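You operate a simulated robot arm through the tools that you are given. There is no shell and no other tool. Be economical: measure what you need, move in short steps, check, and stop when the job is done.

You run a simulated robot arm. Do the job below in one go: nothing can be reset, and whatever is moved stays where it is left.

JOB
Drain the tub and refill it to the black line.
Fine: plug back in first; close the tap. Set down upright: tub plug.

Only the result counts: the job must be done as asked and must still hold three seconds after the hand-in. Knocking over, shifting, dropping, spilling or breaking anything else fails it.

ROBOT AND FRAMES
A 7-joint arm with a two-finger gripper, on a carriage that runs on a rail from [-1203, 6] to [1177, -6] (x, y) and turns from -2.199 to 3.613 rad about z. Base frame: it is fixed where the carriage stands at the start and does not move with it; the origin is on the floor, on the carriage's upright axis, x ahead of it, y to its left, z up. Units: mm, rad, N and s.
Its first joint turns from -2.601 to 2.601 rad. Places, roughly: rubber mat on the wash bench [400, 500, 800]; tub [800, 600, 700]; tub tap lever [900, 800, 1200]. Payload 2.45 kg.
Tool frame: the origin (TCP) lies between the finger pads and is the grasp point; the fingertips stand 26 mm ahead of it; z points along the fingers, y is the line along which they close. Largest opening 96 mm; the body of the gripper starts 69 mm behind the TCP.
Orientation is that of the tool frame in the base frame, as a unit quaternion [x, y, z, w]. With the fingers straight down and closing along the base's y, the tool's x points along the base's -x, its y along +y and its z along -z.

CONTROLS
- The arm moves only by the tool step_arm. Its argument "moves" is a list of rows, each an object of numbers (a shift or turn left out is 0, a gripper value left out holds the last): "x", "y", "z": the shift along the base's x, y, z in mm; "rx", "ry", "rz": the turn, a rotation vector about the base's x, y, z in rad; "fingers": the gripper command, from -1 (fully open) to 1 (shut), values between in proportion. In form: [{"x": .., "y": .., "z": .., "rx": .., "ry": .., "rz": .., "fingers": ..}, ...]. A call has 1 to 20 rows; each row is the pose to reach, as a shift and turn from the pose commanded when the call began. A row lasts 0.2 s, in which the tool goes at most 50 mm and 0.15 rad; a call with a longer step from one row to the next is refused whole, and so is a gripper value outside its range. A pose out of reach is approached as far as the arm can. The call stops where the force on the tool passes 40 N (or 10 N more than at its start, if that is more) or the arm is blocked; 0.2 s more then pass. The fingers move at their own pace and stop on an object; they squeeze with about 25 N. The grip force told is the motor's: it shows also when the fingers shut on nothing. Time passes only in rows, and 0.2 s behind the last, so rows that repeat a pose let the fingers close. The reply holds the time, the measured pose of the TCP, the force on the tool along the base axes, the opening and the grip force, in the units named above and with some noise, with the torque about the TCP (base axes, N m) and any sound that the robot's microphone picked up, and new pictures: "pictures" is both (left out), scene, wrist or none.
- Cameras (640 x 400 px; columns grow to the right, rows downward): "scene" is now at [24.1, 222.2, 1448]; the picture's right is [0.61, -0.80, 0.00], its down [-0.48, -0.36, -0.80] and it looks along [0.64, 0.49, -0.60] (base axes); focal length 257 px, centre (320, 200). "wrist" rides on the gripper at [81, 3, -98] in the tool frame; the picture's right is [-0.04, 1.00, 0.00], its down [-0.73, -0.03, -0.68] and it looks along [-0.68, -0.03, 0.73] (tool axes); focal length 256 px, centre (320, 200). There is no depth. A picture from a camera that has moved, and an enlarged one, comes with that camera's place and axes in the base frame and with its lens.
- move_column(by): slides the trunk up (or, below 0, down) by that many mm; the arm and the scene camera ride with it, the base frame stays. It gives what a move gives, with no picture.
- drive_base(legs): drives the robot by 1 to 6 legs, each [ahead, left, turn to the left] in mm, mm and rad, along the robot's own axes; the way and the turn of a leg run together, so that a leg with both is an arc; at most 1500 mm and 3.142 rad a leg. The arm and the cameras ride along, it lands a little off, and it stops where it bumps. It keeps to its track: a leg is cut to what the track allows. It gives what a move gives, and a new picture of the scene camera.
- turn_head(pan, tilt): turns the head with the scene camera to pan (to the left, within 2.705 rad either way) and tilt (down, from -0.506 to 1.204), counted from straight ahead of the robot. It gives what a move gives, and a new picture of the scene camera.
- close_up(camera, box): a new picture of the part [left, top, right, bottom] of that camera's present view, enlarged. The clock stands still meanwhile.
- sign_off(): hands the job in; it is judged then, once.

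Work in short steps. Places have to be worked out from the pictures, the camera data and where the tool is seen: move nearer, look again, correct. Check each grasp and each placing, and mend what went wrong. You have 120 turns and 260 pictures in all, those below and enlarged ones among them. Open the gripper and draw the arm clear of the work before you hand the job in, unless the task says otherwise; then end with one line.

The tools are called by a JSON object that holds its "op" and its "data". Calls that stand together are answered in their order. step_arm: Moves the arm, as the interface text tells. Its arguments: {"type":"object","properties":{"moves":{"type":"array"},"pictures":{"type":"string","enum":["both","scene","wrist","none"]}},"required":["moves"]} The other tools are called the same way: move_column (by) slides the trunk up or down; drive_base (legs) drives the base; turn_head (pan, tilt) turns the head that bears the scene camera; close_up (camera, box) takes an enlarged picture of a part of a camera's view; sign_off () hands the job in.

At the start:

```text
t: 0.0
ee_pos: [435.3, 460.0, 1000.0]
tcp_rot: [0.0, 1.0, 0.001, 0.001]
force: [-0.3, -0.1, 0.5]
torque: [-0.02, 0.01, 0.01]
finger_gap: 95.6
grasp_force: 0.1
trunk travel left (down, up): [-439.0, 271.0]
robot x, y, heading: [1.6, -4.2, -0.002]
head pan, tilt: [0.651, 0.641]
```

scene: 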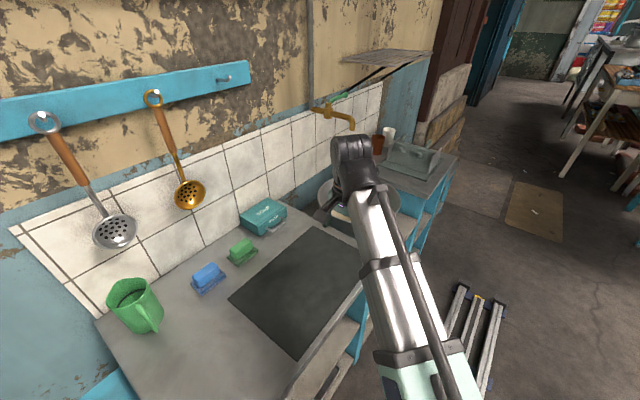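
wrist: 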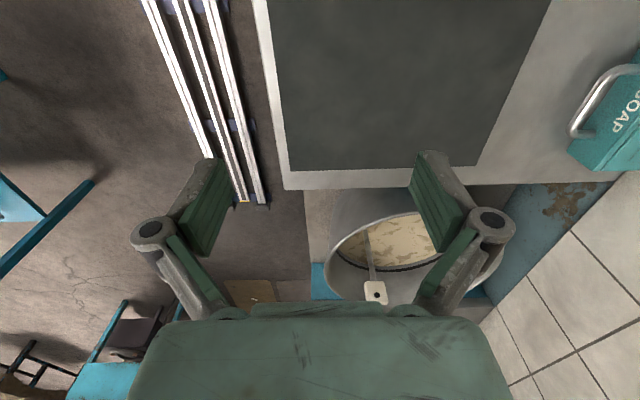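

The tub is ahead of the hand, with something like a plug handle in it. I'll take close-ups to see the tub and tap.

{"op": "close_up", "data": {"camera": "wrist", "box": [300, 180, 520, 318]}}

{"op": "close_up", "data": {"camera": "scene", "box": [280, 60, 480, 260]}}

```text
2.90 times, centred on (410, 249) of wrist
camera zoom: at [352.8, 464.1, 1099.0], right [0.04, 1.0, 0.0], down [0.73, -0.03, 0.68], along [0.68, -0.03, -0.73], focal length 742 px, centre (59, 58)
```

zoom: 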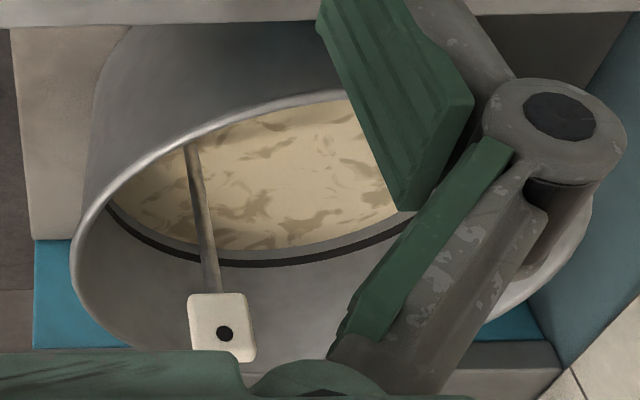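

```text
2.00 times, centred on (380, 160) of scene
camera zoom: at [24.1, 222.2, 1448.0], right [0.61, -0.8, 0.0], down [-0.48, -0.36, -0.8], along [0.64, 0.49, -0.6], focal length 514 px, centre (200, 280)
```

zoom: 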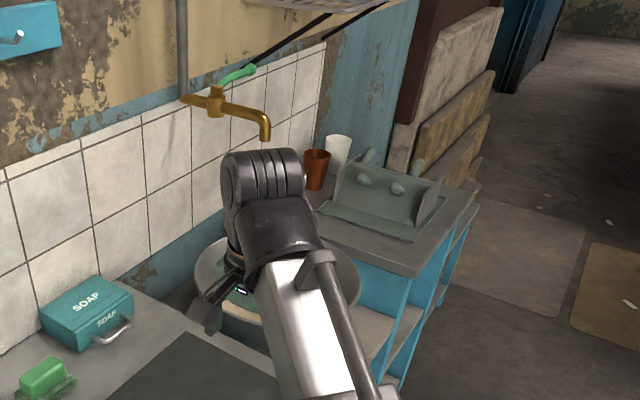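

Robot's arm blocks the view. I'll pull the hand back toward the robot's right side and up to clear things before driving along the rail.

{"op": "step_arm", "data": {"moves": [{"z": 40}, {"z": 80}, {"y": -45, "z": 100}, {"y": -90, "z": 100}, {"y": -135, "z": 100}, {"y": -180, "z": 100, "x": 20}, {"y": -225, "z": 100, "x": 40}, {"y": -260, "z": 100, "x": 60}, {"y": -300, "z": 100, "x": 80}, {"y": -340, "z": 100, "x": 100}], "pictures": "scene"}}

```text
t: 2.2
ee_pos: [590.3, 130.1, 1013.7]
tcp_rot: [0.0, 1.0, 0.008, 0.03]
force: [-0.3, 0.6, 0.0]
torque: [-0.02, -0.01, 0.02]
finger_gap: 96.3
grasp_force: 0.0
out of reach, approached as far as the arm can: row 1, 2, 3, 4, 5, 6, 7, 8, 9, 10
trunk travel left (down, up): [-439.0, 271.0]
robot x, y, heading: [-5.9, -0.4, 0.004]
head pan, tilt: [0.651, 0.641]
camera scene: at [24.2, 222.4, 1447.9], right [0.61, -0.8, 0.0], down [-0.48, -0.36, -0.8], along [0.64, 0.49, -0.6], focal length 257 px, centre (320, 200)
```

scene: 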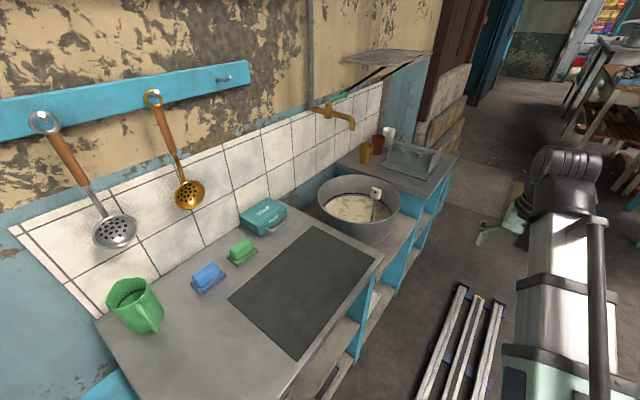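

Tub, plug handle and tap are visible now. I raise the trunk for clearance; then drive along the rail.

{"op": "move_column", "data": {"by": 200}}

{"op": "close_up", "data": {"camera": "scene", "box": [290, 70, 450, 260]}}

{"op": "drive_base", "data": {"legs": [[400, 0, 0]]}}

```text
t: 4.4
ee_pos: [589.6, 130.6, 1213.3]
tcp_rot: [0.0, 1.0, 0.008, 0.029]
force: [0.5, 0.5, 0.1]
torque: [0.02, -0.02, -0.02]
finger_gap: 96.1
grasp_force: 0.1
trunk travel left (down, up): [-639.0, 71.0]
robot x, y, heading: [-0.0, 0.8, 0.004]
head pan, tilt: [0.651, 0.641]
```

```text
2.11 times, centred on (370, 165) of scene
camera zoom: at [24.2, 222.3, 1647.9], right [0.61, -0.8, 0.0], down [-0.48, -0.36, -0.8], along [0.64, 0.49, -0.6], focal length 541 px, centre (215, 274)
```

zoom: 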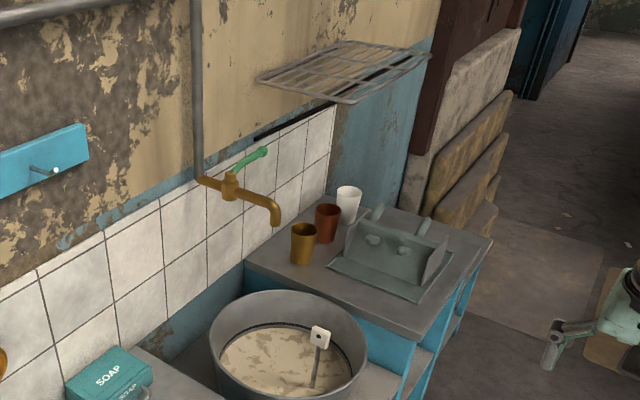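

```text
t: 6.8
ee_pos: [985.9, 128.0, 1213.6]
tcp_rot: [0.001, 1.0, 0.009, 0.029]
force: [0.6, -0.2, -0.5]
torque: [-0.01, 0.0, 0.0]
finger_gap: 95.9
grasp_force: 0.0
trunk travel left (down, up): [-639.0, 71.0]
robot x, y, heading: [393.5, -0.5, -0.004]
head pan, tilt: [0.651, 0.641]
camera scene: at [420.3, 220.4, 1647.9], right [0.61, -0.8, 0.0], down [-0.48, -0.36, -0.8], along [0.64, 0.49, -0.6], focal length 257 px, centre (320, 200)
```

scene: 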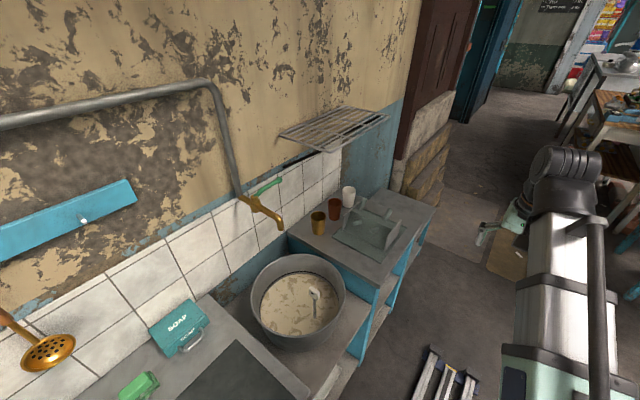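

Zooming from this second vantage to triangulate plug handle, rim, spout and lever.

{"op": "close_up", "data": {"camera": "scene", "box": [220, 240, 380, 340]}}

{"op": "close_up", "data": {"camera": "scene", "box": [200, 150, 360, 250]}}

```text
4.00 times, centred on (300, 290) of scene
camera zoom: at [420.3, 220.4, 1647.9], right [0.61, -0.8, 0.0], down [-0.48, -0.36, -0.8], along [0.64, 0.49, -0.6], focal length 1028 px, centre (400, -160)
```

zoom: 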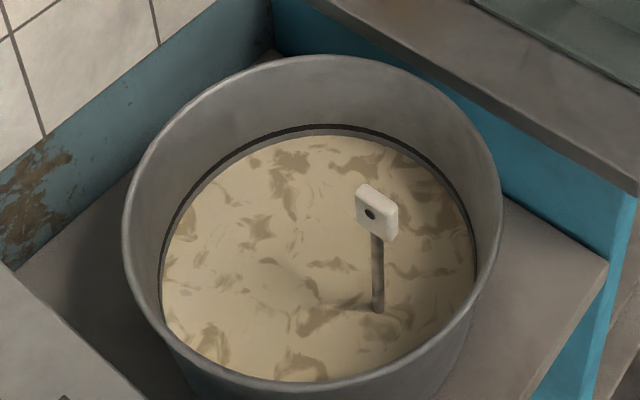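

```text
4.00 times, centred on (280, 200) of scene
camera zoom: at [420.3, 220.4, 1647.9], right [0.61, -0.8, 0.0], down [-0.48, -0.36, -0.8], along [0.64, 0.49, -0.6], focal length 1028 px, centre (480, 200)
```

zoom: 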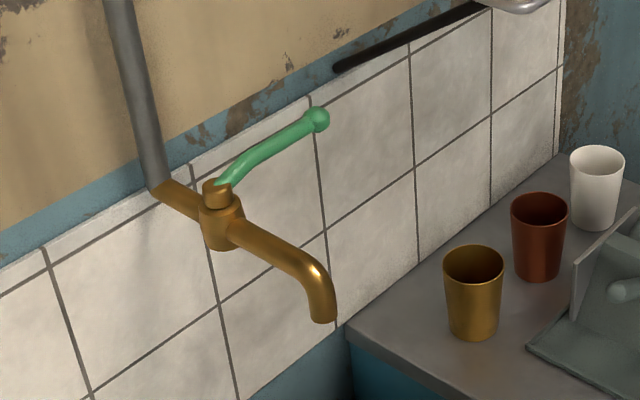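

Triangulated: plug handle about (820, 549, 861), a thin plate with its normal along x on a vertical rod; spout outlet (811, 673, 1095); lever from (826, 798, 1154) to (933, 787, 1173). I swing the hand toward the tub, turning it so that the fingers will close along x with the camera on the robot's side.

{"op": "step_arm", "data": {"moves": [{"x": -15, "y": 20, "z": -10, "rz": 0.14}, {"x": -30, "y": 40, "z": -20, "rz": 0.28}, {"x": -45, "y": 65, "z": -30, "rz": 0.42}, {"x": -60, "y": 90, "z": -40, "rz": 0.56}, {"x": -75, "y": 115, "z": -50, "rz": 0.7}, {"x": -90, "y": 140, "z": -60, "rz": 0.84}, {"x": -105, "y": 165, "z": -70, "rz": 0.98}, {"x": -120, "y": 190, "z": -80, "rz": 1.12}, {"x": -135, "y": 215, "z": -90, "rz": 1.26}, {"x": -150, "y": 240, "z": -100, "rz": 1.4}, {"x": -165, "y": 265, "z": -100, "rz": 1.5}, {"x": -165, "y": 265, "z": -100, "rz": 1.5708}]}}

```text
t: 9.4
ee_pos: [819.9, 394.4, 1112.6]
tcp_rot: [0.708, -0.706, -0.027, -0.015]
force: [-0.2, -0.4, 0.0]
torque: [0.01, -0.01, 0.02]
finger_gap: 95.9
grasp_force: 0.1
trunk travel left (down, up): [-639.0, 71.0]
robot x, y, heading: [392.9, -1.9, 0.004]
head pan, tilt: [0.651, 0.641]
camera scene: at [420.0, 220.6, 1647.9], right [0.61, -0.8, 0.0], down [-0.48, -0.36, -0.8], along [0.64, 0.49, -0.6], focal length 257 px, centre (320, 200)
camera wrist: at [817.8, 308.5, 1207.1], right [-1.0, 0.04, 0.02], down [0.04, 0.69, 0.72], along [0.01, 0.72, -0.69], focal length 256 px, centre (320, 200)
```

scene: 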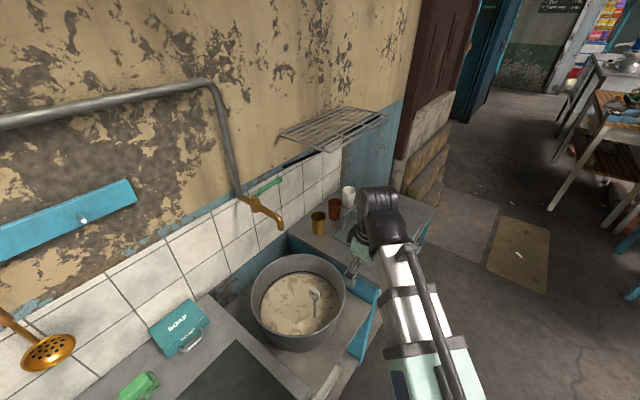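
wrist: 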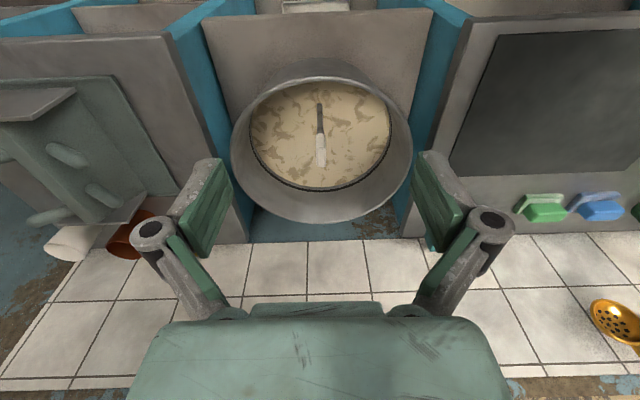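

The handle is seen edge-on, so closing along x is right; estimate (819, 551, 861). I correct the small tilt and go above the handle.

{"op": "step_arm", "data": {"moves": [{"z": -40, "rx": -0.03}, {"z": -80, "y": 25, "rx": -0.059, "ry": -0.017}, {"z": -110, "y": 60, "rx": -0.059, "ry": -0.017}, {"z": -140, "y": 100, "rx": -0.059, "ry": -0.017}, {"z": -160, "y": 130, "rx": -0.059, "ry": -0.017}, {"z": -170, "y": 150, "rx": -0.059, "ry": -0.017}, {"z": -170, "y": 155, "rx": -0.059, "ry": -0.017}]}}

```text
t: 11.1
ee_pos: [821.6, 548.0, 943.2]
tcp_rot: [0.707, -0.707, 0.001, -0.001]
force: [-0.2, 0.3, 0.2]
torque: [0.0, -0.02, 0.0]
finger_gap: 96.0
grasp_force: 0.1
trunk travel left (down, up): [-639.0, 71.0]
robot x, y, heading: [395.7, -3.4, 0.0]
head pan, tilt: [0.651, 0.641]
camera scene: at [420.1, 220.5, 1647.9], right [0.61, -0.8, 0.0], down [-0.48, -0.36, -0.8], along [0.64, 0.49, -0.6], focal length 257 px, centre (320, 200)
camera wrist: at [817.5, 467.0, 1042.4], right [-1.0, 0.04, 0.0], down [0.03, 0.73, 0.68], along [0.03, 0.68, -0.73], focal length 256 px, centre (320, 200)
```

scene: 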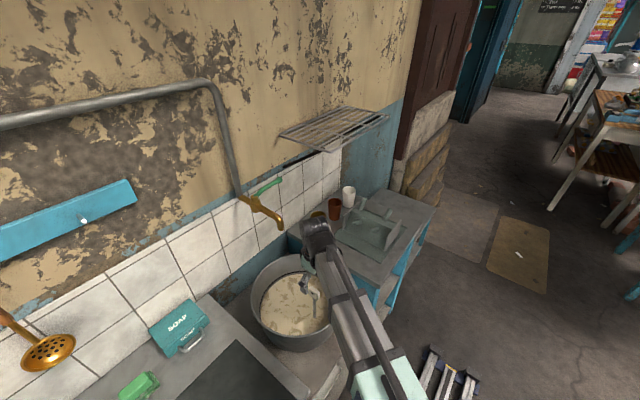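
wrist: 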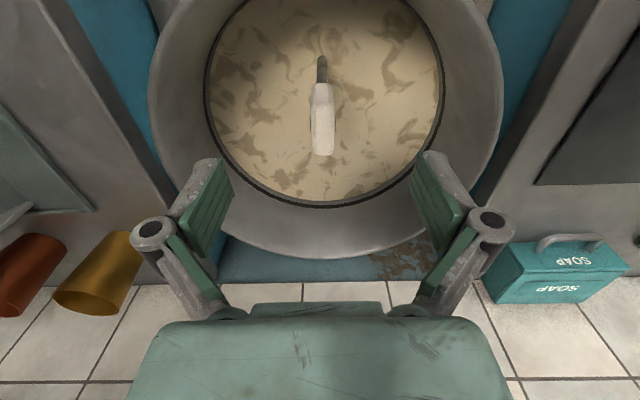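

Aligned over the handle. I descend straight to grasp height at about z 860.

{"op": "step_arm", "data": {"moves": [{"z": -30, "x": -1, "y": 3}, {"z": -60, "x": -1, "y": 3}, {"z": -82, "x": -1, "y": 3}]}}

```text
t: 11.8
ee_pos: [820.7, 550.9, 862.4]
tcp_rot: [0.707, -0.707, 0.001, -0.001]
force: [-0.1, -0.1, 0.5]
torque: [0.03, -0.02, 0.0]
finger_gap: 95.7
grasp_force: 0.0
trunk travel left (down, up): [-639.0, 71.0]
robot x, y, heading: [397.2, 2.4, -0.002]
head pan, tilt: [0.651, 0.641]
camera scene: at [420.1, 220.4, 1648.0], right [0.61, -0.8, 0.0], down [-0.48, -0.36, -0.8], along [0.64, 0.49, -0.6], focal length 257 px, centre (320, 200)
camera wrist: at [816.1, 470.7, 961.9], right [-1.0, 0.04, 0.0], down [0.03, 0.73, 0.68], along [0.03, 0.68, -0.73], focal length 256 px, centre (320, 200)
```

scene: 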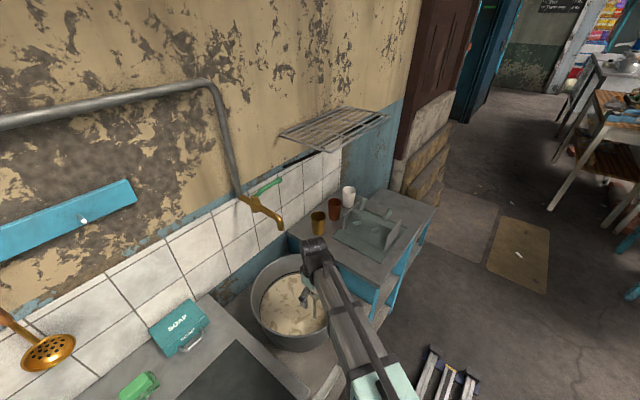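
wrist: 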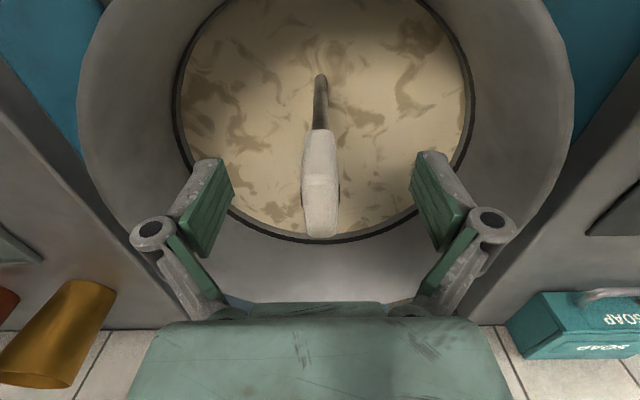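

Handle is between the pads. Closing.

{"op": "step_arm", "data": {"moves": [{"fingers": 1}, {"fingers": 1}, {"fingers": 1}], "pictures": "wrist"}}

```text
t: 12.7
ee_pos: [820.8, 551.1, 863.5]
tcp_rot: [0.707, -0.707, 0.0, -0.002]
force: [0.2, 0.7, 9.3]
torque: [0.0, -0.01, -0.05]
finger_gap: 15.4
grasp_force: 25.7
trunk travel left (down, up): [-639.0, 71.0]
robot x, y, heading: [391.8, -3.3, 0.003]
head pan, tilt: [0.651, 0.641]
camera wrist: at [815.9, 470.5, 962.9], right [-1.0, 0.04, 0.0], down [0.03, 0.73, 0.68], along [0.03, 0.68, -0.73], focal length 256 px, centre (320, 200)
```

wrist: 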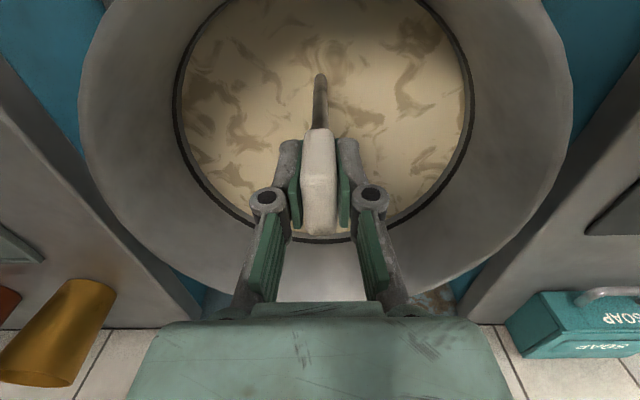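

Firm grip, 15 mm plate. Lifting slowly straight up.

{"op": "step_arm", "data": {"moves": [{"z": 5}, {"z": 10}, {"z": 20}, {"z": 30}, {"z": 45}, {"z": 60}, {"z": 60}]}}

```text
t: 14.2
ee_pos: [820.9, 552.5, 921.8]
tcp_rot: [0.707, -0.707, 0.001, -0.001]
force: [-0.8, -0.1, -1.6]
torque: [-0.02, 0.02, 0.0]
finger_gap: 15.4
grasp_force: 24.7
trunk travel left (down, up): [-639.0, 71.0]
robot x, y, heading: [396.5, -0.6, 0.0]
head pan, tilt: [0.651, 0.641]
camera scene: at [420.2, 220.4, 1647.9], right [0.61, -0.8, 0.0], down [-0.48, -0.36, -0.8], along [0.64, 0.49, -0.6], focal length 257 px, centre (320, 200)
camera wrist: at [816.7, 471.2, 1021.4], right [-1.0, 0.04, 0.0], down [0.03, 0.73, 0.68], along [0.03, 0.68, -0.73], focal length 256 px, centre (320, 200)
```

scene: 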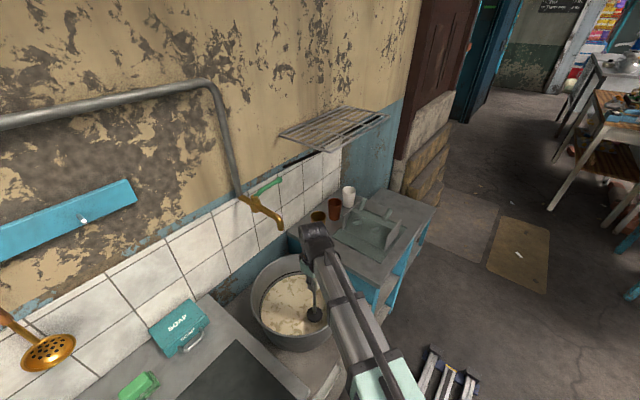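
wrist: 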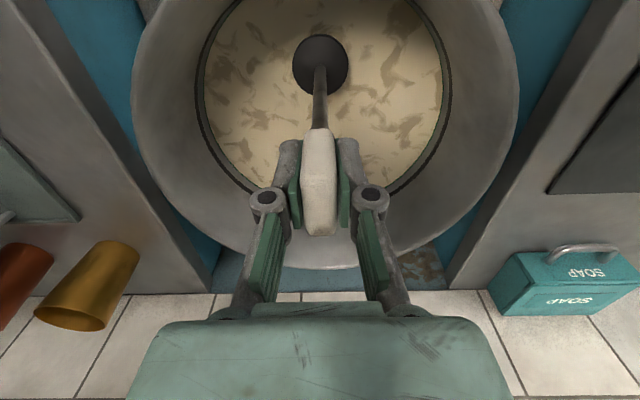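

The plug, with its disc, is out of the drain. I hold it above and let the tub drain.

{"op": "step_arm", "data": {"moves": [{}, {}, {}, {}, {}, {}, {}, {}, {}, {}, {}, {}, {}, {}, {}, {}, {}, {}, {}, {}], "pictures": "wrist"}}

{"op": "step_arm", "data": {"moves": [{}, {}, {}, {}, {}, {}, {}, {}, {}, {}, {}, {}, {}, {}, {}, {}, {}, {}, {}, {}], "pictures": "wrist"}}

```text
t: 18.4
ee_pos: [820.3, 551.5, 922.3]
tcp_rot: [-0.707, 0.708, -0.001, 0.0]
force: [-0.1, -0.3, -2.2]
torque: [0.0, -0.03, -0.01]
finger_gap: 15.6
grasp_force: 24.9
trunk travel left (down, up): [-639.0, 71.0]
robot x, y, heading: [396.1, -0.9, 0.002]
head pan, tilt: [0.651, 0.641]
camera wrist: at [816.8, 471.3, 1021.2], right [-1.0, 0.04, 0.0], down [0.03, 0.73, 0.68], along [0.03, 0.68, -0.73], focal length 256 px, centre (320, 200)
```

wrist: 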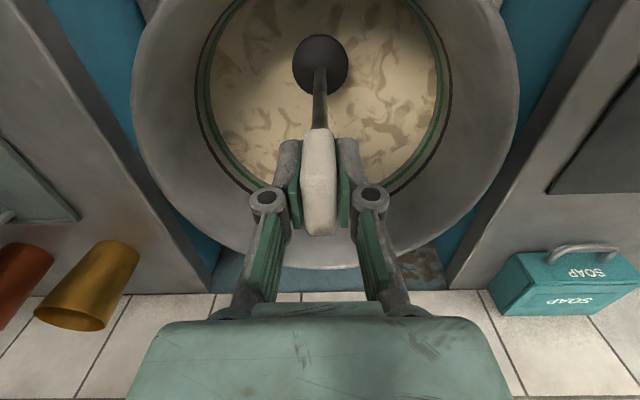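

```text
t: 22.6
ee_pos: [820.1, 551.8, 922.8]
tcp_rot: [0.707, -0.707, 0.0, -0.001]
force: [0.3, 0.2, -1.5]
torque: [0.01, 0.01, -0.04]
finger_gap: 15.8
grasp_force: 24.7
trunk travel left (down, up): [-639.0, 71.0]
robot x, y, heading: [394.1, 0.7, 0.004]
head pan, tilt: [0.651, 0.641]
camera wrist: at [816.8, 471.3, 1021.2], right [-1.0, 0.04, 0.0], down [0.03, 0.73, 0.68], along [0.03, 0.68, -0.73], focal length 256 px, centre (320, 200)
```

wrist: 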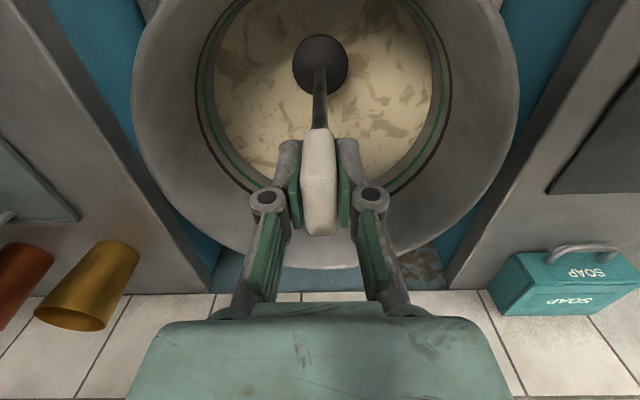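

Level falling (a green line appears below the black one—a distractor). Keep waiting.

{"op": "step_arm", "data": {"moves": [{}, {}, {}, {}, {}, {}, {}, {}, {}, {}, {}, {}, {}, {}, {}, {}, {}, {}, {}, {}], "pictures": "none"}}

{"op": "step_arm", "data": {"moves": [{}, {}, {}, {}, {}, {}, {}, {}, {}, {}, {}, {}, {}, {}, {}, {}, {}, {}, {}, {}], "pictures": "none"}}

{"op": "step_arm", "data": {"moves": [{}, {}, {}, {}, {}, {}, {}, {}, {}, {}, {}, {}, {}, {}, {}, {}, {}, {}, {}, {}], "pictures": "wrist"}}

```text
t: 26.9
ee_pos: [821.9, 552.9, 923.1]
tcp_rot: [-0.707, 0.707, 0.0, 0.001]
force: [1.4, 0.3, -1.8]
torque: [-0.05, 0.01, 0.02]
finger_gap: 15.7
grasp_force: 25.1
trunk travel left (down, up): [-639.0, 71.0]
robot x, y, heading: [393.4, 0.2, -0.002]
head pan, tilt: [0.651, 0.641]
```

```text
t: 31.1
ee_pos: [819.9, 552.2, 921.4]
tcp_rot: [0.707, -0.707, 0.001, -0.001]
force: [0.8, 0.5, -1.6]
torque: [0.01, -0.01, 0.01]
finger_gap: 15.7
grasp_force: 25.4
trunk travel left (down, up): [-639.0, 71.0]
robot x, y, heading: [393.2, -3.3, -0.001]
head pan, tilt: [0.651, 0.641]
```

```text
t: 35.2
ee_pos: [820.7, 552.6, 922.5]
tcp_rot: [0.707, -0.707, 0.001, -0.001]
force: [0.4, 0.4, -2.5]
torque: [0.0, 0.02, 0.0]
finger_gap: 15.6
grasp_force: 24.8
trunk travel left (down, up): [-639.0, 71.0]
robot x, y, heading: [398.8, -0.1, -0.003]
head pan, tilt: [0.651, 0.641]
camera wrist: at [816.8, 471.3, 1021.2], right [-1.0, 0.04, 0.0], down [0.03, 0.73, 0.68], along [0.03, 0.68, -0.73], focal length 256 px, centre (320, 200)
```

wrist: 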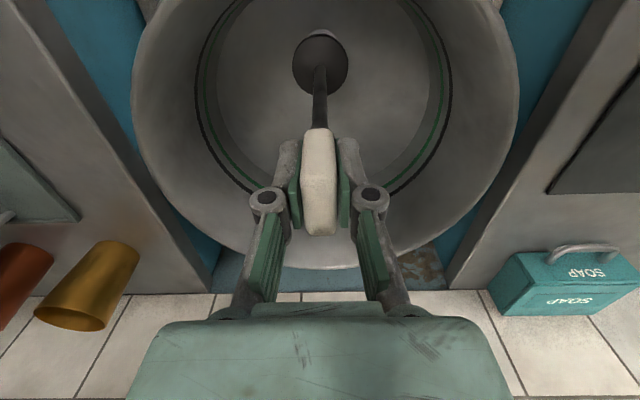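

The bottom is bare. Wait a little more and check for residue.

{"op": "step_arm", "data": {"moves": [{}, {}, {}, {}, {}, {}, {}, {}, {}, {}, {}, {}, {}, {}, {}, {}, {}, {}, {}, {}], "pictures": "none"}}

{"op": "close_up", "data": {"camera": "wrist", "box": [180, 0, 470, 200]}}

{"op": "close_up", "data": {"camera": "scene", "box": [220, 230, 380, 350]}}

```text
t: 39.5
ee_pos: [821.0, 551.1, 921.0]
tcp_rot: [-0.707, 0.707, -0.001, 0.001]
force: [0.5, 0.4, -1.8]
torque: [0.01, 0.01, 0.03]
finger_gap: 15.6
grasp_force: 25.0
trunk travel left (down, up): [-639.0, 71.0]
robot x, y, heading: [395.8, -1.1, 0.001]
head pan, tilt: [0.651, 0.641]
```

```text
2.00 times, centred on (325, 100) of wrist
camera zoom: at [816.8, 471.3, 1021.2], right [-1.0, 0.04, 0.0], down [0.03, 0.73, 0.68], along [0.03, 0.68, -0.73], focal length 512 px, centre (310, 400)
```

zoom: 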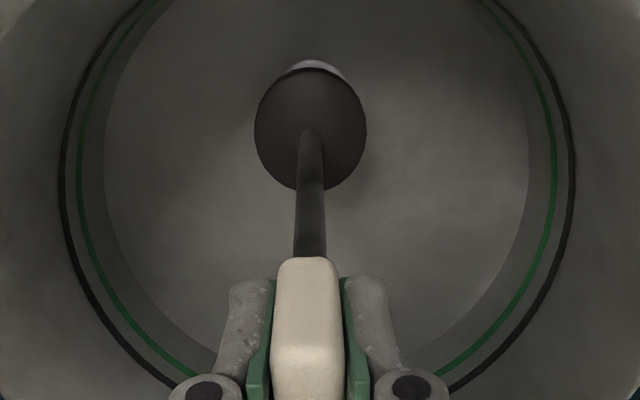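

```text
3.33 times, centred on (300, 290) of scene
camera zoom: at [420.2, 220.5, 1647.9], right [0.61, -0.8, 0.0], down [-0.48, -0.36, -0.8], along [0.64, 0.49, -0.6], focal length 857 px, centre (387, -100)
```

zoom: 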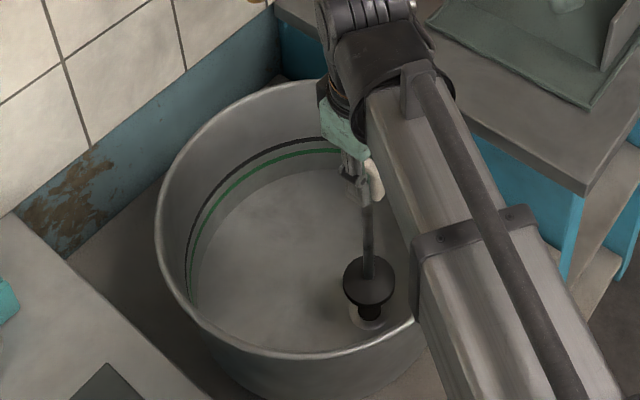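

The tub is empty and the plug hangs directly over its drain. Lowering it straight back and pressing gently.

{"op": "step_arm", "data": {"moves": [{"z": -20}, {"z": -35}, {"z": -45}, {"z": -52}, {"z": -57}, {"z": -60}, {"z": -61}, {"z": -62}, {"z": -62}]}}

```text
t: 41.5
ee_pos: [819.3, 550.2, 861.6]
tcp_rot: [0.707, -0.707, 0.001, -0.002]
force: [4.2, 1.8, 24.7]
torque: [0.16, -0.1, 0.04]
finger_gap: 15.7
grasp_force: 25.7
trunk travel left (down, up): [-639.0, 71.0]
robot x, y, heading: [396.4, 0.0, -0.001]
head pan, tilt: [0.651, 0.641]
camera scene: at [419.0, 218.6, 1648.4], right [0.61, -0.8, 0.0], down [-0.47, -0.36, -0.8], along [0.64, 0.49, -0.6], focal length 257 px, centre (320, 200)
camera wrist: at [815.7, 470.3, 960.9], right [-1.0, 0.04, 0.0], down [0.03, 0.73, 0.68], along [0.03, 0.68, -0.73], focal length 256 px, centre (320, 200)
```

scene: 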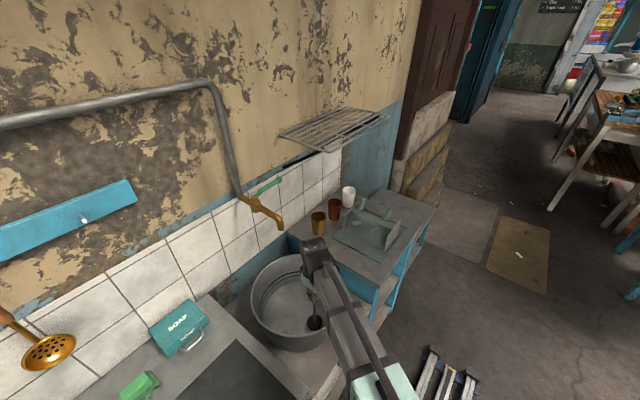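
wrist: 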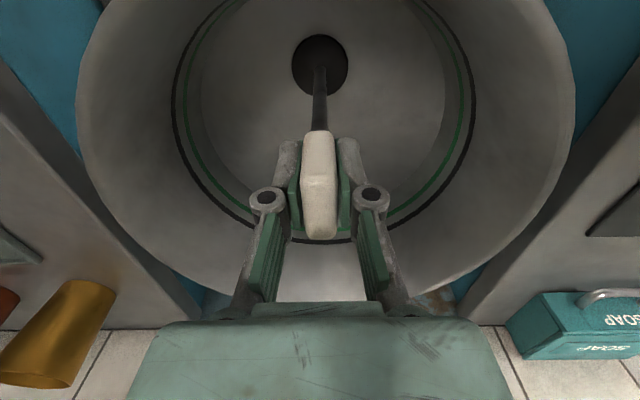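

Seated at its former height (862) with push-back. Ease the pressure, release and rise.

{"op": "step_arm", "data": {"moves": [{"z": 1}, {"z": 1, "fingers": 0.4}, {"z": 1, "fingers": 0}, {"z": 1, "fingers": -1}, {"z": 1, "fingers": -1}, {"z": 40, "fingers": -1}, {"z": 80}, {"z": 110}], "pictures": "wrist"}}

{"op": "close_up", "data": {"camera": "scene", "box": [220, 230, 380, 350]}}

```text
t: 43.2
ee_pos: [819.5, 551.4, 968.9]
tcp_rot: [0.707, -0.707, 0.0, 0.0]
force: [-0.1, -0.1, -0.7]
torque: [-0.02, 0.0, 0.0]
finger_gap: 96.0
grasp_force: 0.0
trunk travel left (down, up): [-639.0, 71.0]
robot x, y, heading: [399.4, -1.9, 0.004]
head pan, tilt: [0.651, 0.641]
camera wrist: at [815.1, 471.1, 1068.9], right [-1.0, 0.04, 0.0], down [0.03, 0.73, 0.68], along [0.03, 0.68, -0.73], focal length 256 px, centre (320, 200)
```

wrist: 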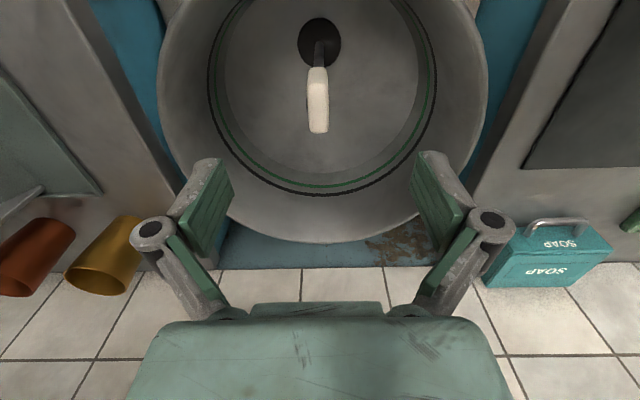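

```text
3.33 times, centred on (300, 290) of scene
camera zoom: at [420.1, 220.3, 1647.9], right [0.61, -0.8, 0.0], down [-0.48, -0.36, -0.8], along [0.64, 0.49, -0.6], focal length 857 px, centre (387, -100)
```

zoom: 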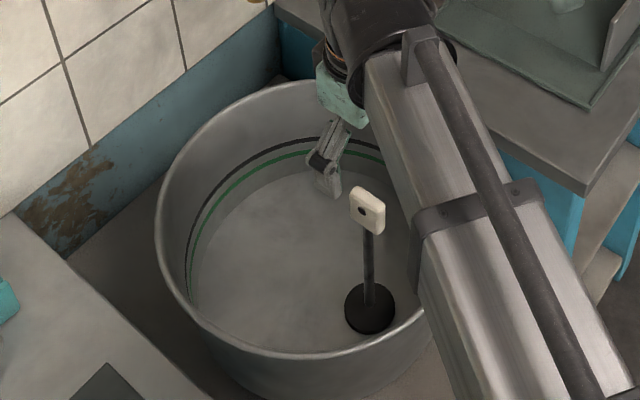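

The plug stands in place. For the tap I'll grip the lever's knob from the front, hand tilted and pointing along azimuth 55°; first I back off, rise and yaw the hand.

{"op": "step_arm", "data": {"moves": [{"y": -20, "z": 20, "rz": 0.14}, {"x": -10, "y": -40, "z": 45, "rz": 0.28}, {"x": -20, "y": -60, "z": 70, "rz": 0.42}, {"x": -30, "y": -80, "z": 95, "rz": 0.56}, {"x": -40, "y": -100, "z": 120, "rz": 0.7}, {"x": -50, "y": -110, "z": 145, "rz": 0.84}, {"x": -55, "y": -120, "z": 160, "rz": 0.96}, {"x": -55, "y": -120, "z": 160, "rz": 0.96}], "pictures": "none"}}

{"op": "step_arm", "data": {"moves": [{"rx": 0.115, "ry": -0.08, "z": 10}, {"rx": 0.23, "ry": -0.16, "z": 20}, {"rx": 0.344, "ry": -0.241, "z": 30}, {"rx": 0.459, "ry": -0.321, "z": 40}, {"rx": 0.574, "ry": -0.402, "z": 40}, {"rx": 0.689, "ry": -0.482, "z": 40}, {"rx": 0.803, "ry": -0.562, "z": 40}, {"rx": 0.861, "ry": -0.602, "z": 40}]}}

```text
t: 45.0
ee_pos: [763.5, 431.0, 1131.5]
tcp_rot: [0.954, -0.3, 0.001, -0.001]
force: [0.1, -0.1, 0.6]
torque: [-0.01, 0.03, 0.0]
finger_gap: 96.2
grasp_force: 0.0
trunk travel left (down, up): [-639.0, 71.0]
robot x, y, heading: [393.8, 0.4, 0.0]
head pan, tilt: [0.651, 0.641]
```

```text
t: 46.9
ee_pos: [813.1, 497.1, 1209.2]
tcp_rot: [0.826, -0.259, 0.151, -0.478]
force: [-0.2, 0.0, 0.1]
torque: [-0.01, 0.0, 0.0]
finger_gap: 96.0
grasp_force: 0.1
out of reach, approached as far as the arm can: row 5, 6, 7, 8
trunk travel left (down, up): [-639.0, 71.0]
robot x, y, heading: [394.6, -4.1, 0.001]
head pan, tilt: [0.651, 0.641]
camera scene: at [420.2, 220.4, 1648.0], right [0.61, -0.8, 0.0], down [-0.48, -0.36, -0.8], along [0.64, 0.49, -0.6], focal length 257 px, centre (320, 200)
camera wrist: at [829.9, 379.8, 1254.7], right [-0.32, -0.38, -0.87], down [-0.93, -0.05, 0.36], along [-0.18, 0.92, -0.34], focal length 256 px, centre (320, 200)
```

scene: 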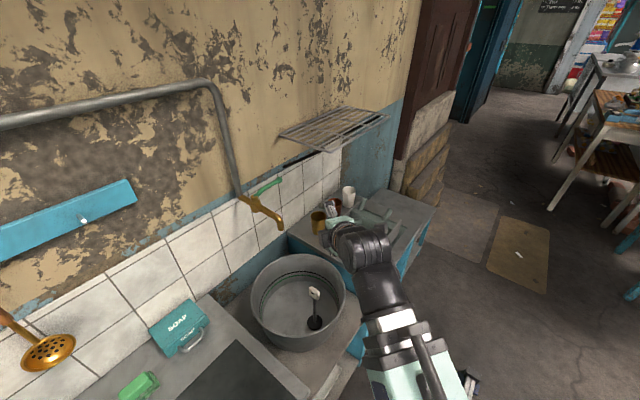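
wrist: 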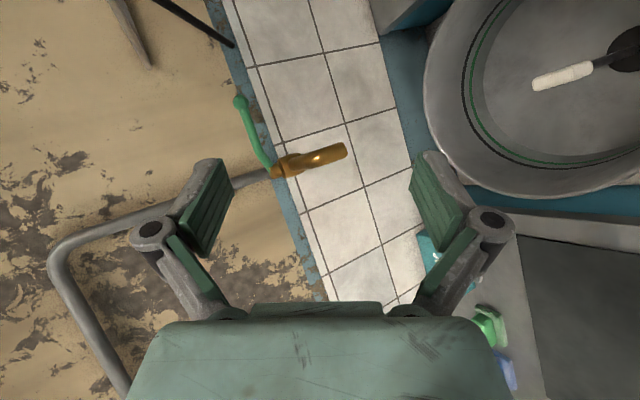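

The knob is at (936, 787, 1175), matching the earlier estimate. I move to a stand-off along the finger direction with fingers half closed.

{"op": "step_arm", "data": {"moves": [{"x": 12, "y": 40, "z": 5, "fingers": -0.2}, {"x": 24, "y": 80, "z": 10}, {"x": 36, "y": 120, "z": 10}, {"x": 48, "y": 160, "z": 10}, {"x": 60, "y": 200, "z": 8}, {"x": 67, "y": 227, "z": 8}, {"x": 67, "y": 227, "z": 8}]}}

```text
t: 48.5
ee_pos: [879.4, 724.9, 1216.1]
tcp_rot: [0.824, -0.26, 0.151, -0.48]
force: [0.0, 0.6, -0.7]
torque: [-0.03, 0.0, 0.02]
finger_gap: 57.8
grasp_force: 0.1
trunk travel left (down, up): [-639.0, 71.0]
robot x, y, heading: [389.8, -4.0, -0.002]
head pan, tilt: [0.651, 0.641]
camera scene: at [420.1, 220.5, 1647.9], right [0.61, -0.8, 0.0], down [-0.48, -0.36, -0.8], along [0.64, 0.49, -0.6], focal length 257 px, centre (320, 200)
camera wrist: at [896.6, 607.9, 1261.7], right [-0.32, -0.38, -0.87], down [-0.93, -0.05, 0.36], along [-0.18, 0.92, -0.34], focal length 256 px, centre (320, 200)
```

scene: 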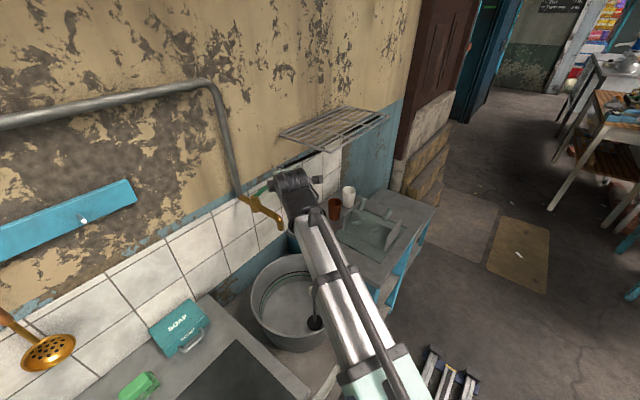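
wrist: 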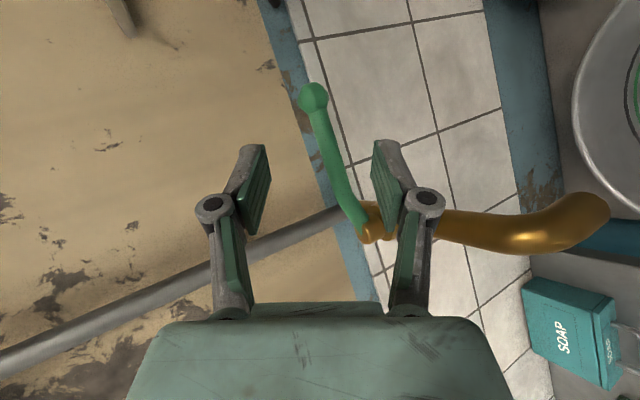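

Knob re-measured at (935, 787, 1175). Advance 90 mm along the fingers to just inside the knob.

{"op": "step_arm", "data": {"moves": [{"x": 15, "y": 21, "z": -14}, {"x": 30, "y": 42, "z": -28}, {"x": 45, "y": 63, "z": -44}, {"x": 45, "y": 63, "z": -44}], "pictures": "wrist"}}

```text
t: 49.5
ee_pos: [925.0, 787.9, 1171.2]
tcp_rot: [0.825, -0.26, 0.151, -0.479]
force: [0.5, 0.6, -0.8]
torque: [-0.04, -0.02, 0.02]
finger_gap: 57.7
grasp_force: 0.1
trunk travel left (down, up): [-639.0, 71.0]
robot x, y, heading: [399.9, 0.4, -0.002]
head pan, tilt: [0.651, 0.641]
camera wrist: at [942.4, 671.0, 1217.5], right [-0.32, -0.38, -0.87], down [-0.93, -0.05, 0.36], along [-0.18, 0.92, -0.34], focal length 256 px, centre (320, 200)
```

wrist: 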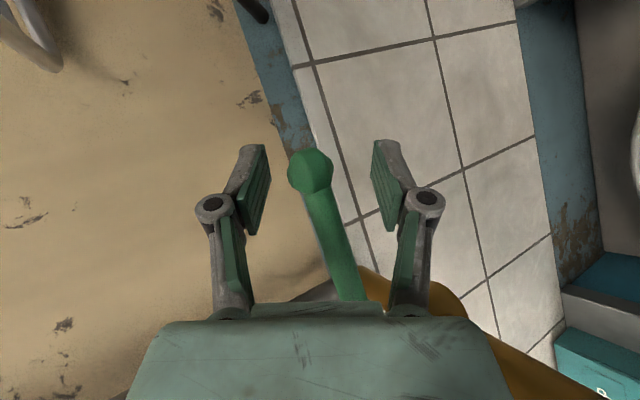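

Lever is between the pads. Close on it.

{"op": "step_arm", "data": {"moves": [{"fingers": 1}, {"fingers": 1}, {"fingers": 1}], "pictures": "both"}}

```text
t: 50.2
ee_pos: [925.6, 787.3, 1174.8]
tcp_rot: [0.823, -0.259, 0.152, -0.482]
force: [8.3, 5.9, 21.6]
torque: [-0.2, -1.46, -0.63]
finger_gap: 22.5
grasp_force: 44.9
trunk travel left (down, up): [-639.0, 71.0]
robot x, y, heading: [398.1, -2.8, 0.0]
head pan, tilt: [0.651, 0.641]
camera scene: at [419.6, 218.8, 1648.4], right [0.61, -0.8, 0.0], down [-0.48, -0.36, -0.8], along [0.64, 0.49, -0.6], focal length 257 px, centre (320, 200)
camera wrist: at [942.7, 670.0, 1220.6], right [-0.31, -0.38, -0.87], down [-0.93, -0.05, 0.36], along [-0.18, 0.92, -0.34], focal length 256 px, centre (320, 200)
```

scene: 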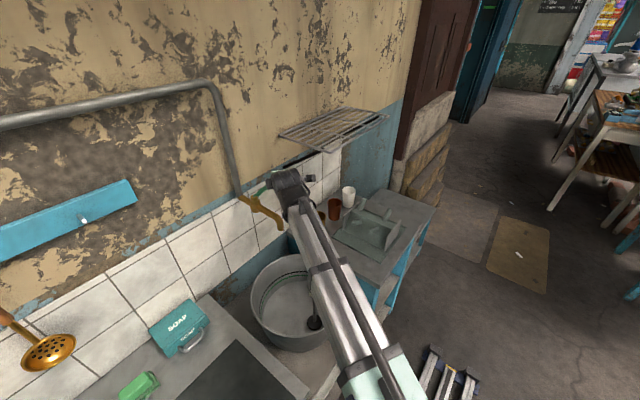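
wrist: 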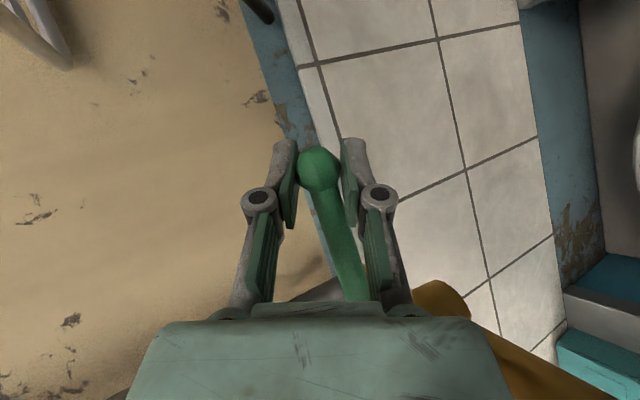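

The ball is gripped. I relieve z by 4 mm and pull the lever outward about 12° as a test.

{"op": "step_arm", "data": {"moves": [{"z": 4}, {"z": 4, "x": -1, "y": -8}, {"z": 4, "x": -4, "y": -16}, {"z": 4, "x": -6, "y": -22}], "pictures": "both"}}

```text
t: 51.2
ee_pos: [924.2, 763.9, 1175.5]
tcp_rot: [0.824, -0.262, 0.151, -0.48]
force: [21.2, 5.4, 15.4]
torque: [-0.27, -0.6, -1.1]
finger_gap: 21.2
grasp_force: 44.8
trunk travel left (down, up): [-639.0, 71.0]
robot x, y, heading: [396.8, -1.1, -0.0]
head pan, tilt: [0.651, 0.641]
camera scene: at [422.5, 219.6, 1648.1], right [0.61, -0.8, 0.0], down [-0.48, -0.36, -0.8], along [0.64, 0.49, -0.6], focal length 257 px, centre (320, 200)
camera wrist: at [939.8, 647.1, 1221.6], right [-0.32, -0.38, -0.87], down [-0.93, -0.05, 0.36], along [-0.18, 0.92, -0.34], focal length 256 px, centre (320, 200)
```

scene: 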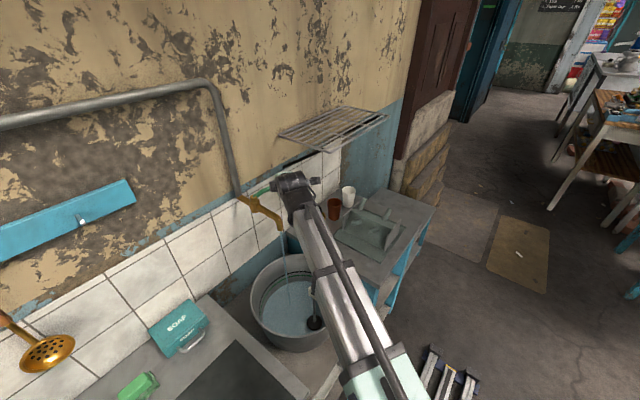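
wrist: 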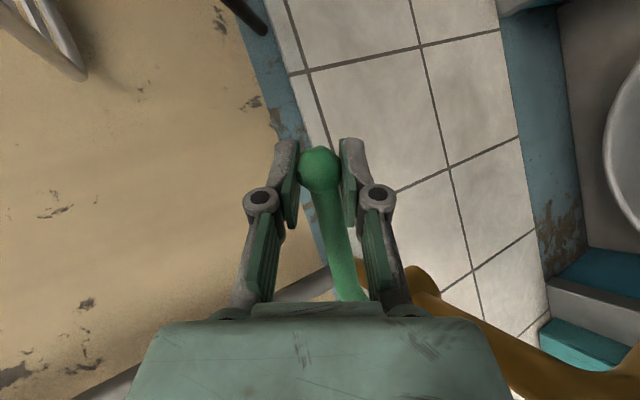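

Water runs, clear. Check the level now (clock stands still).

{"op": "close_up", "data": {"camera": "scene", "box": [220, 200, 380, 350]}}

```text
2.67 times, centred on (300, 275) of scene
camera zoom: at [422.5, 219.6, 1648.1], right [0.61, -0.8, 0.0], down [-0.48, -0.36, -0.8], along [0.64, 0.49, -0.6], focal length 686 px, centre (373, 0)
```

zoom: 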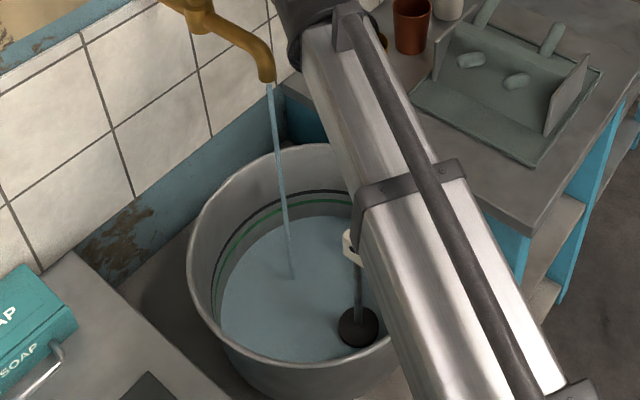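

Slow fill. I wait 2 s at this opening, looking at the level.

{"op": "step_arm", "data": {"moves": [{}, {}, {}, {}, {}, {}, {}, {}, {}, {}], "pictures": "none"}}

{"op": "close_up", "data": {"camera": "scene", "box": [240, 225, 350, 350]}}

```text
t: 53.5
ee_pos: [924.5, 763.9, 1175.8]
tcp_rot: [0.824, -0.261, 0.151, -0.48]
force: [28.3, -4.6, 15.1]
torque: [-0.04, -0.28, -0.38]
finger_gap: 21.2
grasp_force: 44.9
trunk travel left (down, up): [-639.0, 71.0]
robot x, y, heading: [393.6, -1.5, 0.002]
head pan, tilt: [0.651, 0.641]
```

```text
3.20 times, centred on (295, 288) of scene
camera zoom: at [423.2, 218.2, 1648.2], right [0.61, -0.8, 0.0], down [-0.48, -0.36, -0.8], along [0.64, 0.49, -0.6], focal length 823 px, centre (400, -80)
```

zoom: 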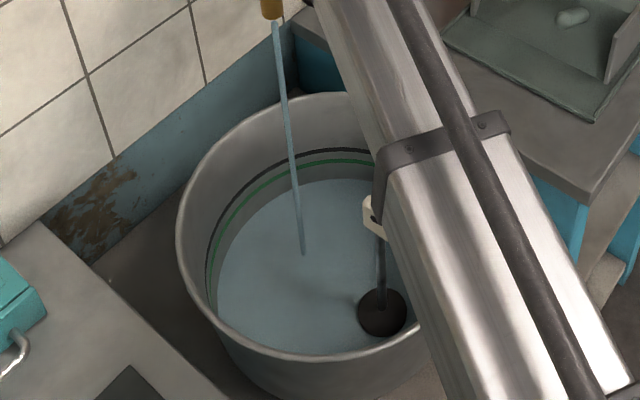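

Still well below the lines. Wait 4 s more.

{"op": "step_arm", "data": {"moves": [{"x": 3}, {"x": 3}, {"x": 3}, {"x": 3}, {"x": 3}, {"x": 3}, {"x": 3}, {"x": 3}, {"x": 3}, {"x": 3}, {"x": 3}, {"x": 3}, {"x": 3}, {"x": 3}, {"x": 3}, {"x": 3}, {"x": 3}, {"x": 3}, {"x": 3}, {"x": 3}], "pictures": "none"}}

{"op": "close_up", "data": {"camera": "scene", "box": [240, 225, 350, 350]}}

```text
t: 57.6
ee_pos: [923.6, 764.2, 1175.7]
tcp_rot: [0.825, -0.26, 0.15, -0.479]
force: [3.4, -2.4, 7.2]
torque: [0.08, 0.04, 0.18]
finger_gap: 20.9
grasp_force: 45.5
trunk travel left (down, up): [-639.0, 71.0]
robot x, y, heading: [401.7, -2.1, -0.006]
head pan, tilt: [0.651, 0.641]
```

```text
3.20 times, centred on (295, 288) of scene
camera zoom: at [420.1, 219.3, 1648.1], right [0.61, -0.8, 0.0], down [-0.48, -0.36, -0.8], along [0.64, 0.49, -0.6], focal length 823 px, centre (400, -80)
```

zoom: 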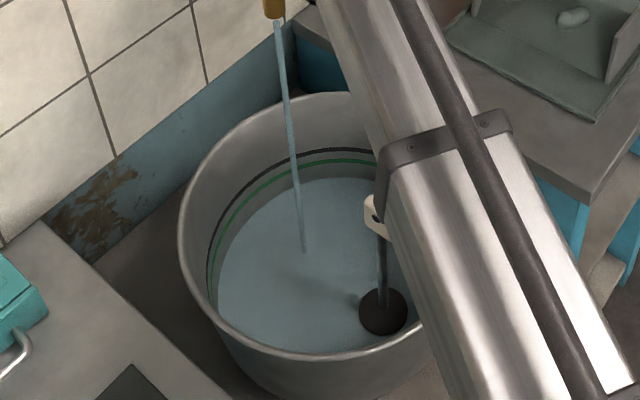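

Fill is very slow; open the lever some 20° more along its arc.

{"op": "step_arm", "data": {"moves": [{"x": -4, "y": -9}, {"x": -8, "y": -18}, {"x": -14, "y": -27}, {"x": -21, "y": -35}, {"x": -21, "y": -35}], "pictures": "wrist"}}

{"op": "close_up", "data": {"camera": "scene", "box": [240, 225, 350, 350]}}

```text
t: 58.9
ee_pos: [905.8, 727.1, 1175.9]
tcp_rot: [0.824, -0.261, 0.151, -0.479]
force: [21.1, -4.2, 12.6]
torque: [-0.28, -0.61, -0.98]
finger_gap: 21.4
grasp_force: 45.0
trunk travel left (down, up): [-639.0, 71.0]
robot x, y, heading: [397.1, -2.9, 0.004]
head pan, tilt: [0.651, 0.641]
camera wrist: at [921.1, 610.0, 1222.3], right [-0.32, -0.38, -0.87], down [-0.93, -0.05, 0.36], along [-0.18, 0.92, -0.34], focal length 256 px, centre (320, 200)
```

wrist: 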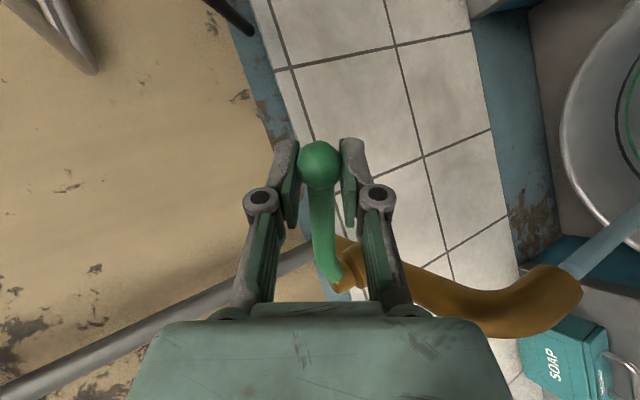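

```text
3.20 times, centred on (295, 288) of scene
camera zoom: at [422.6, 218.6, 1648.2], right [0.61, -0.8, 0.0], down [-0.48, -0.36, -0.8], along [0.64, 0.49, -0.6], focal length 823 px, centre (400, -80)
```

zoom: 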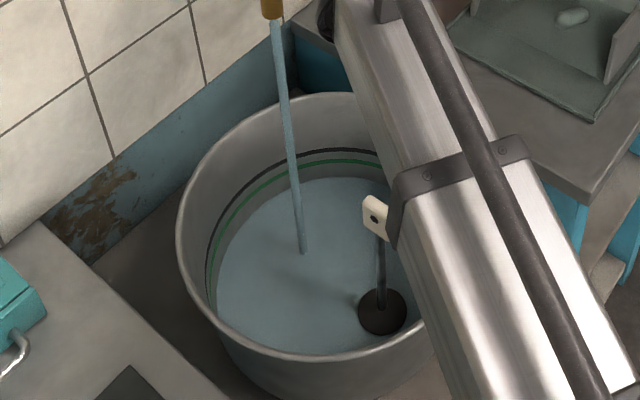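

Stream is stronger. Wait 4 s and look.

{"op": "step_arm", "data": {"moves": [{"x": 3}, {"x": 3}, {"x": 3}, {"x": 3}, {"x": 3}, {"x": 3}, {"x": 3}, {"x": 3}, {"x": 3}, {"x": 3}, {"x": 3}, {"x": 3}, {"x": 3}, {"x": 3}, {"x": 3}, {"x": 3}, {"x": 3}, {"x": 3}, {"x": 3}, {"x": 3}], "pictures": "none"}}

{"op": "close_up", "data": {"camera": "scene", "box": [240, 225, 350, 350]}}

```text
t: 63.0
ee_pos: [906.3, 728.4, 1175.2]
tcp_rot: [0.825, -0.261, 0.15, -0.479]
force: [4.7, -8.0, -1.3]
torque: [0.13, 0.2, 0.39]
finger_gap: 21.4
grasp_force: 45.2
trunk travel left (down, up): [-639.0, 71.0]
robot x, y, heading: [394.2, -5.0, 0.0]
head pan, tilt: [0.651, 0.641]
```

```text
3.20 times, centred on (295, 288) of scene
camera zoom: at [420.8, 219.3, 1648.1], right [0.61, -0.8, 0.0], down [-0.48, -0.36, -0.8], along [0.64, 0.49, -0.6], focal length 823 px, centre (400, -80)
```

zoom: 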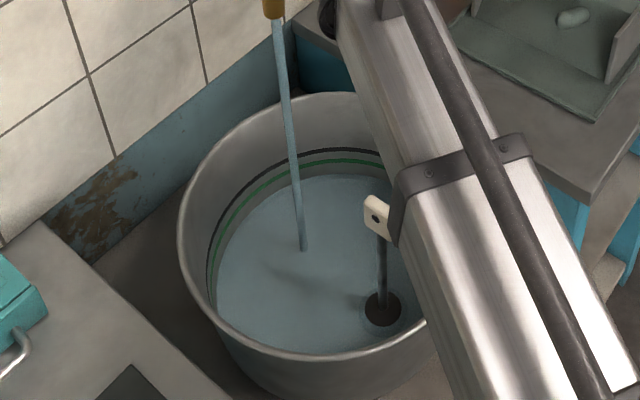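

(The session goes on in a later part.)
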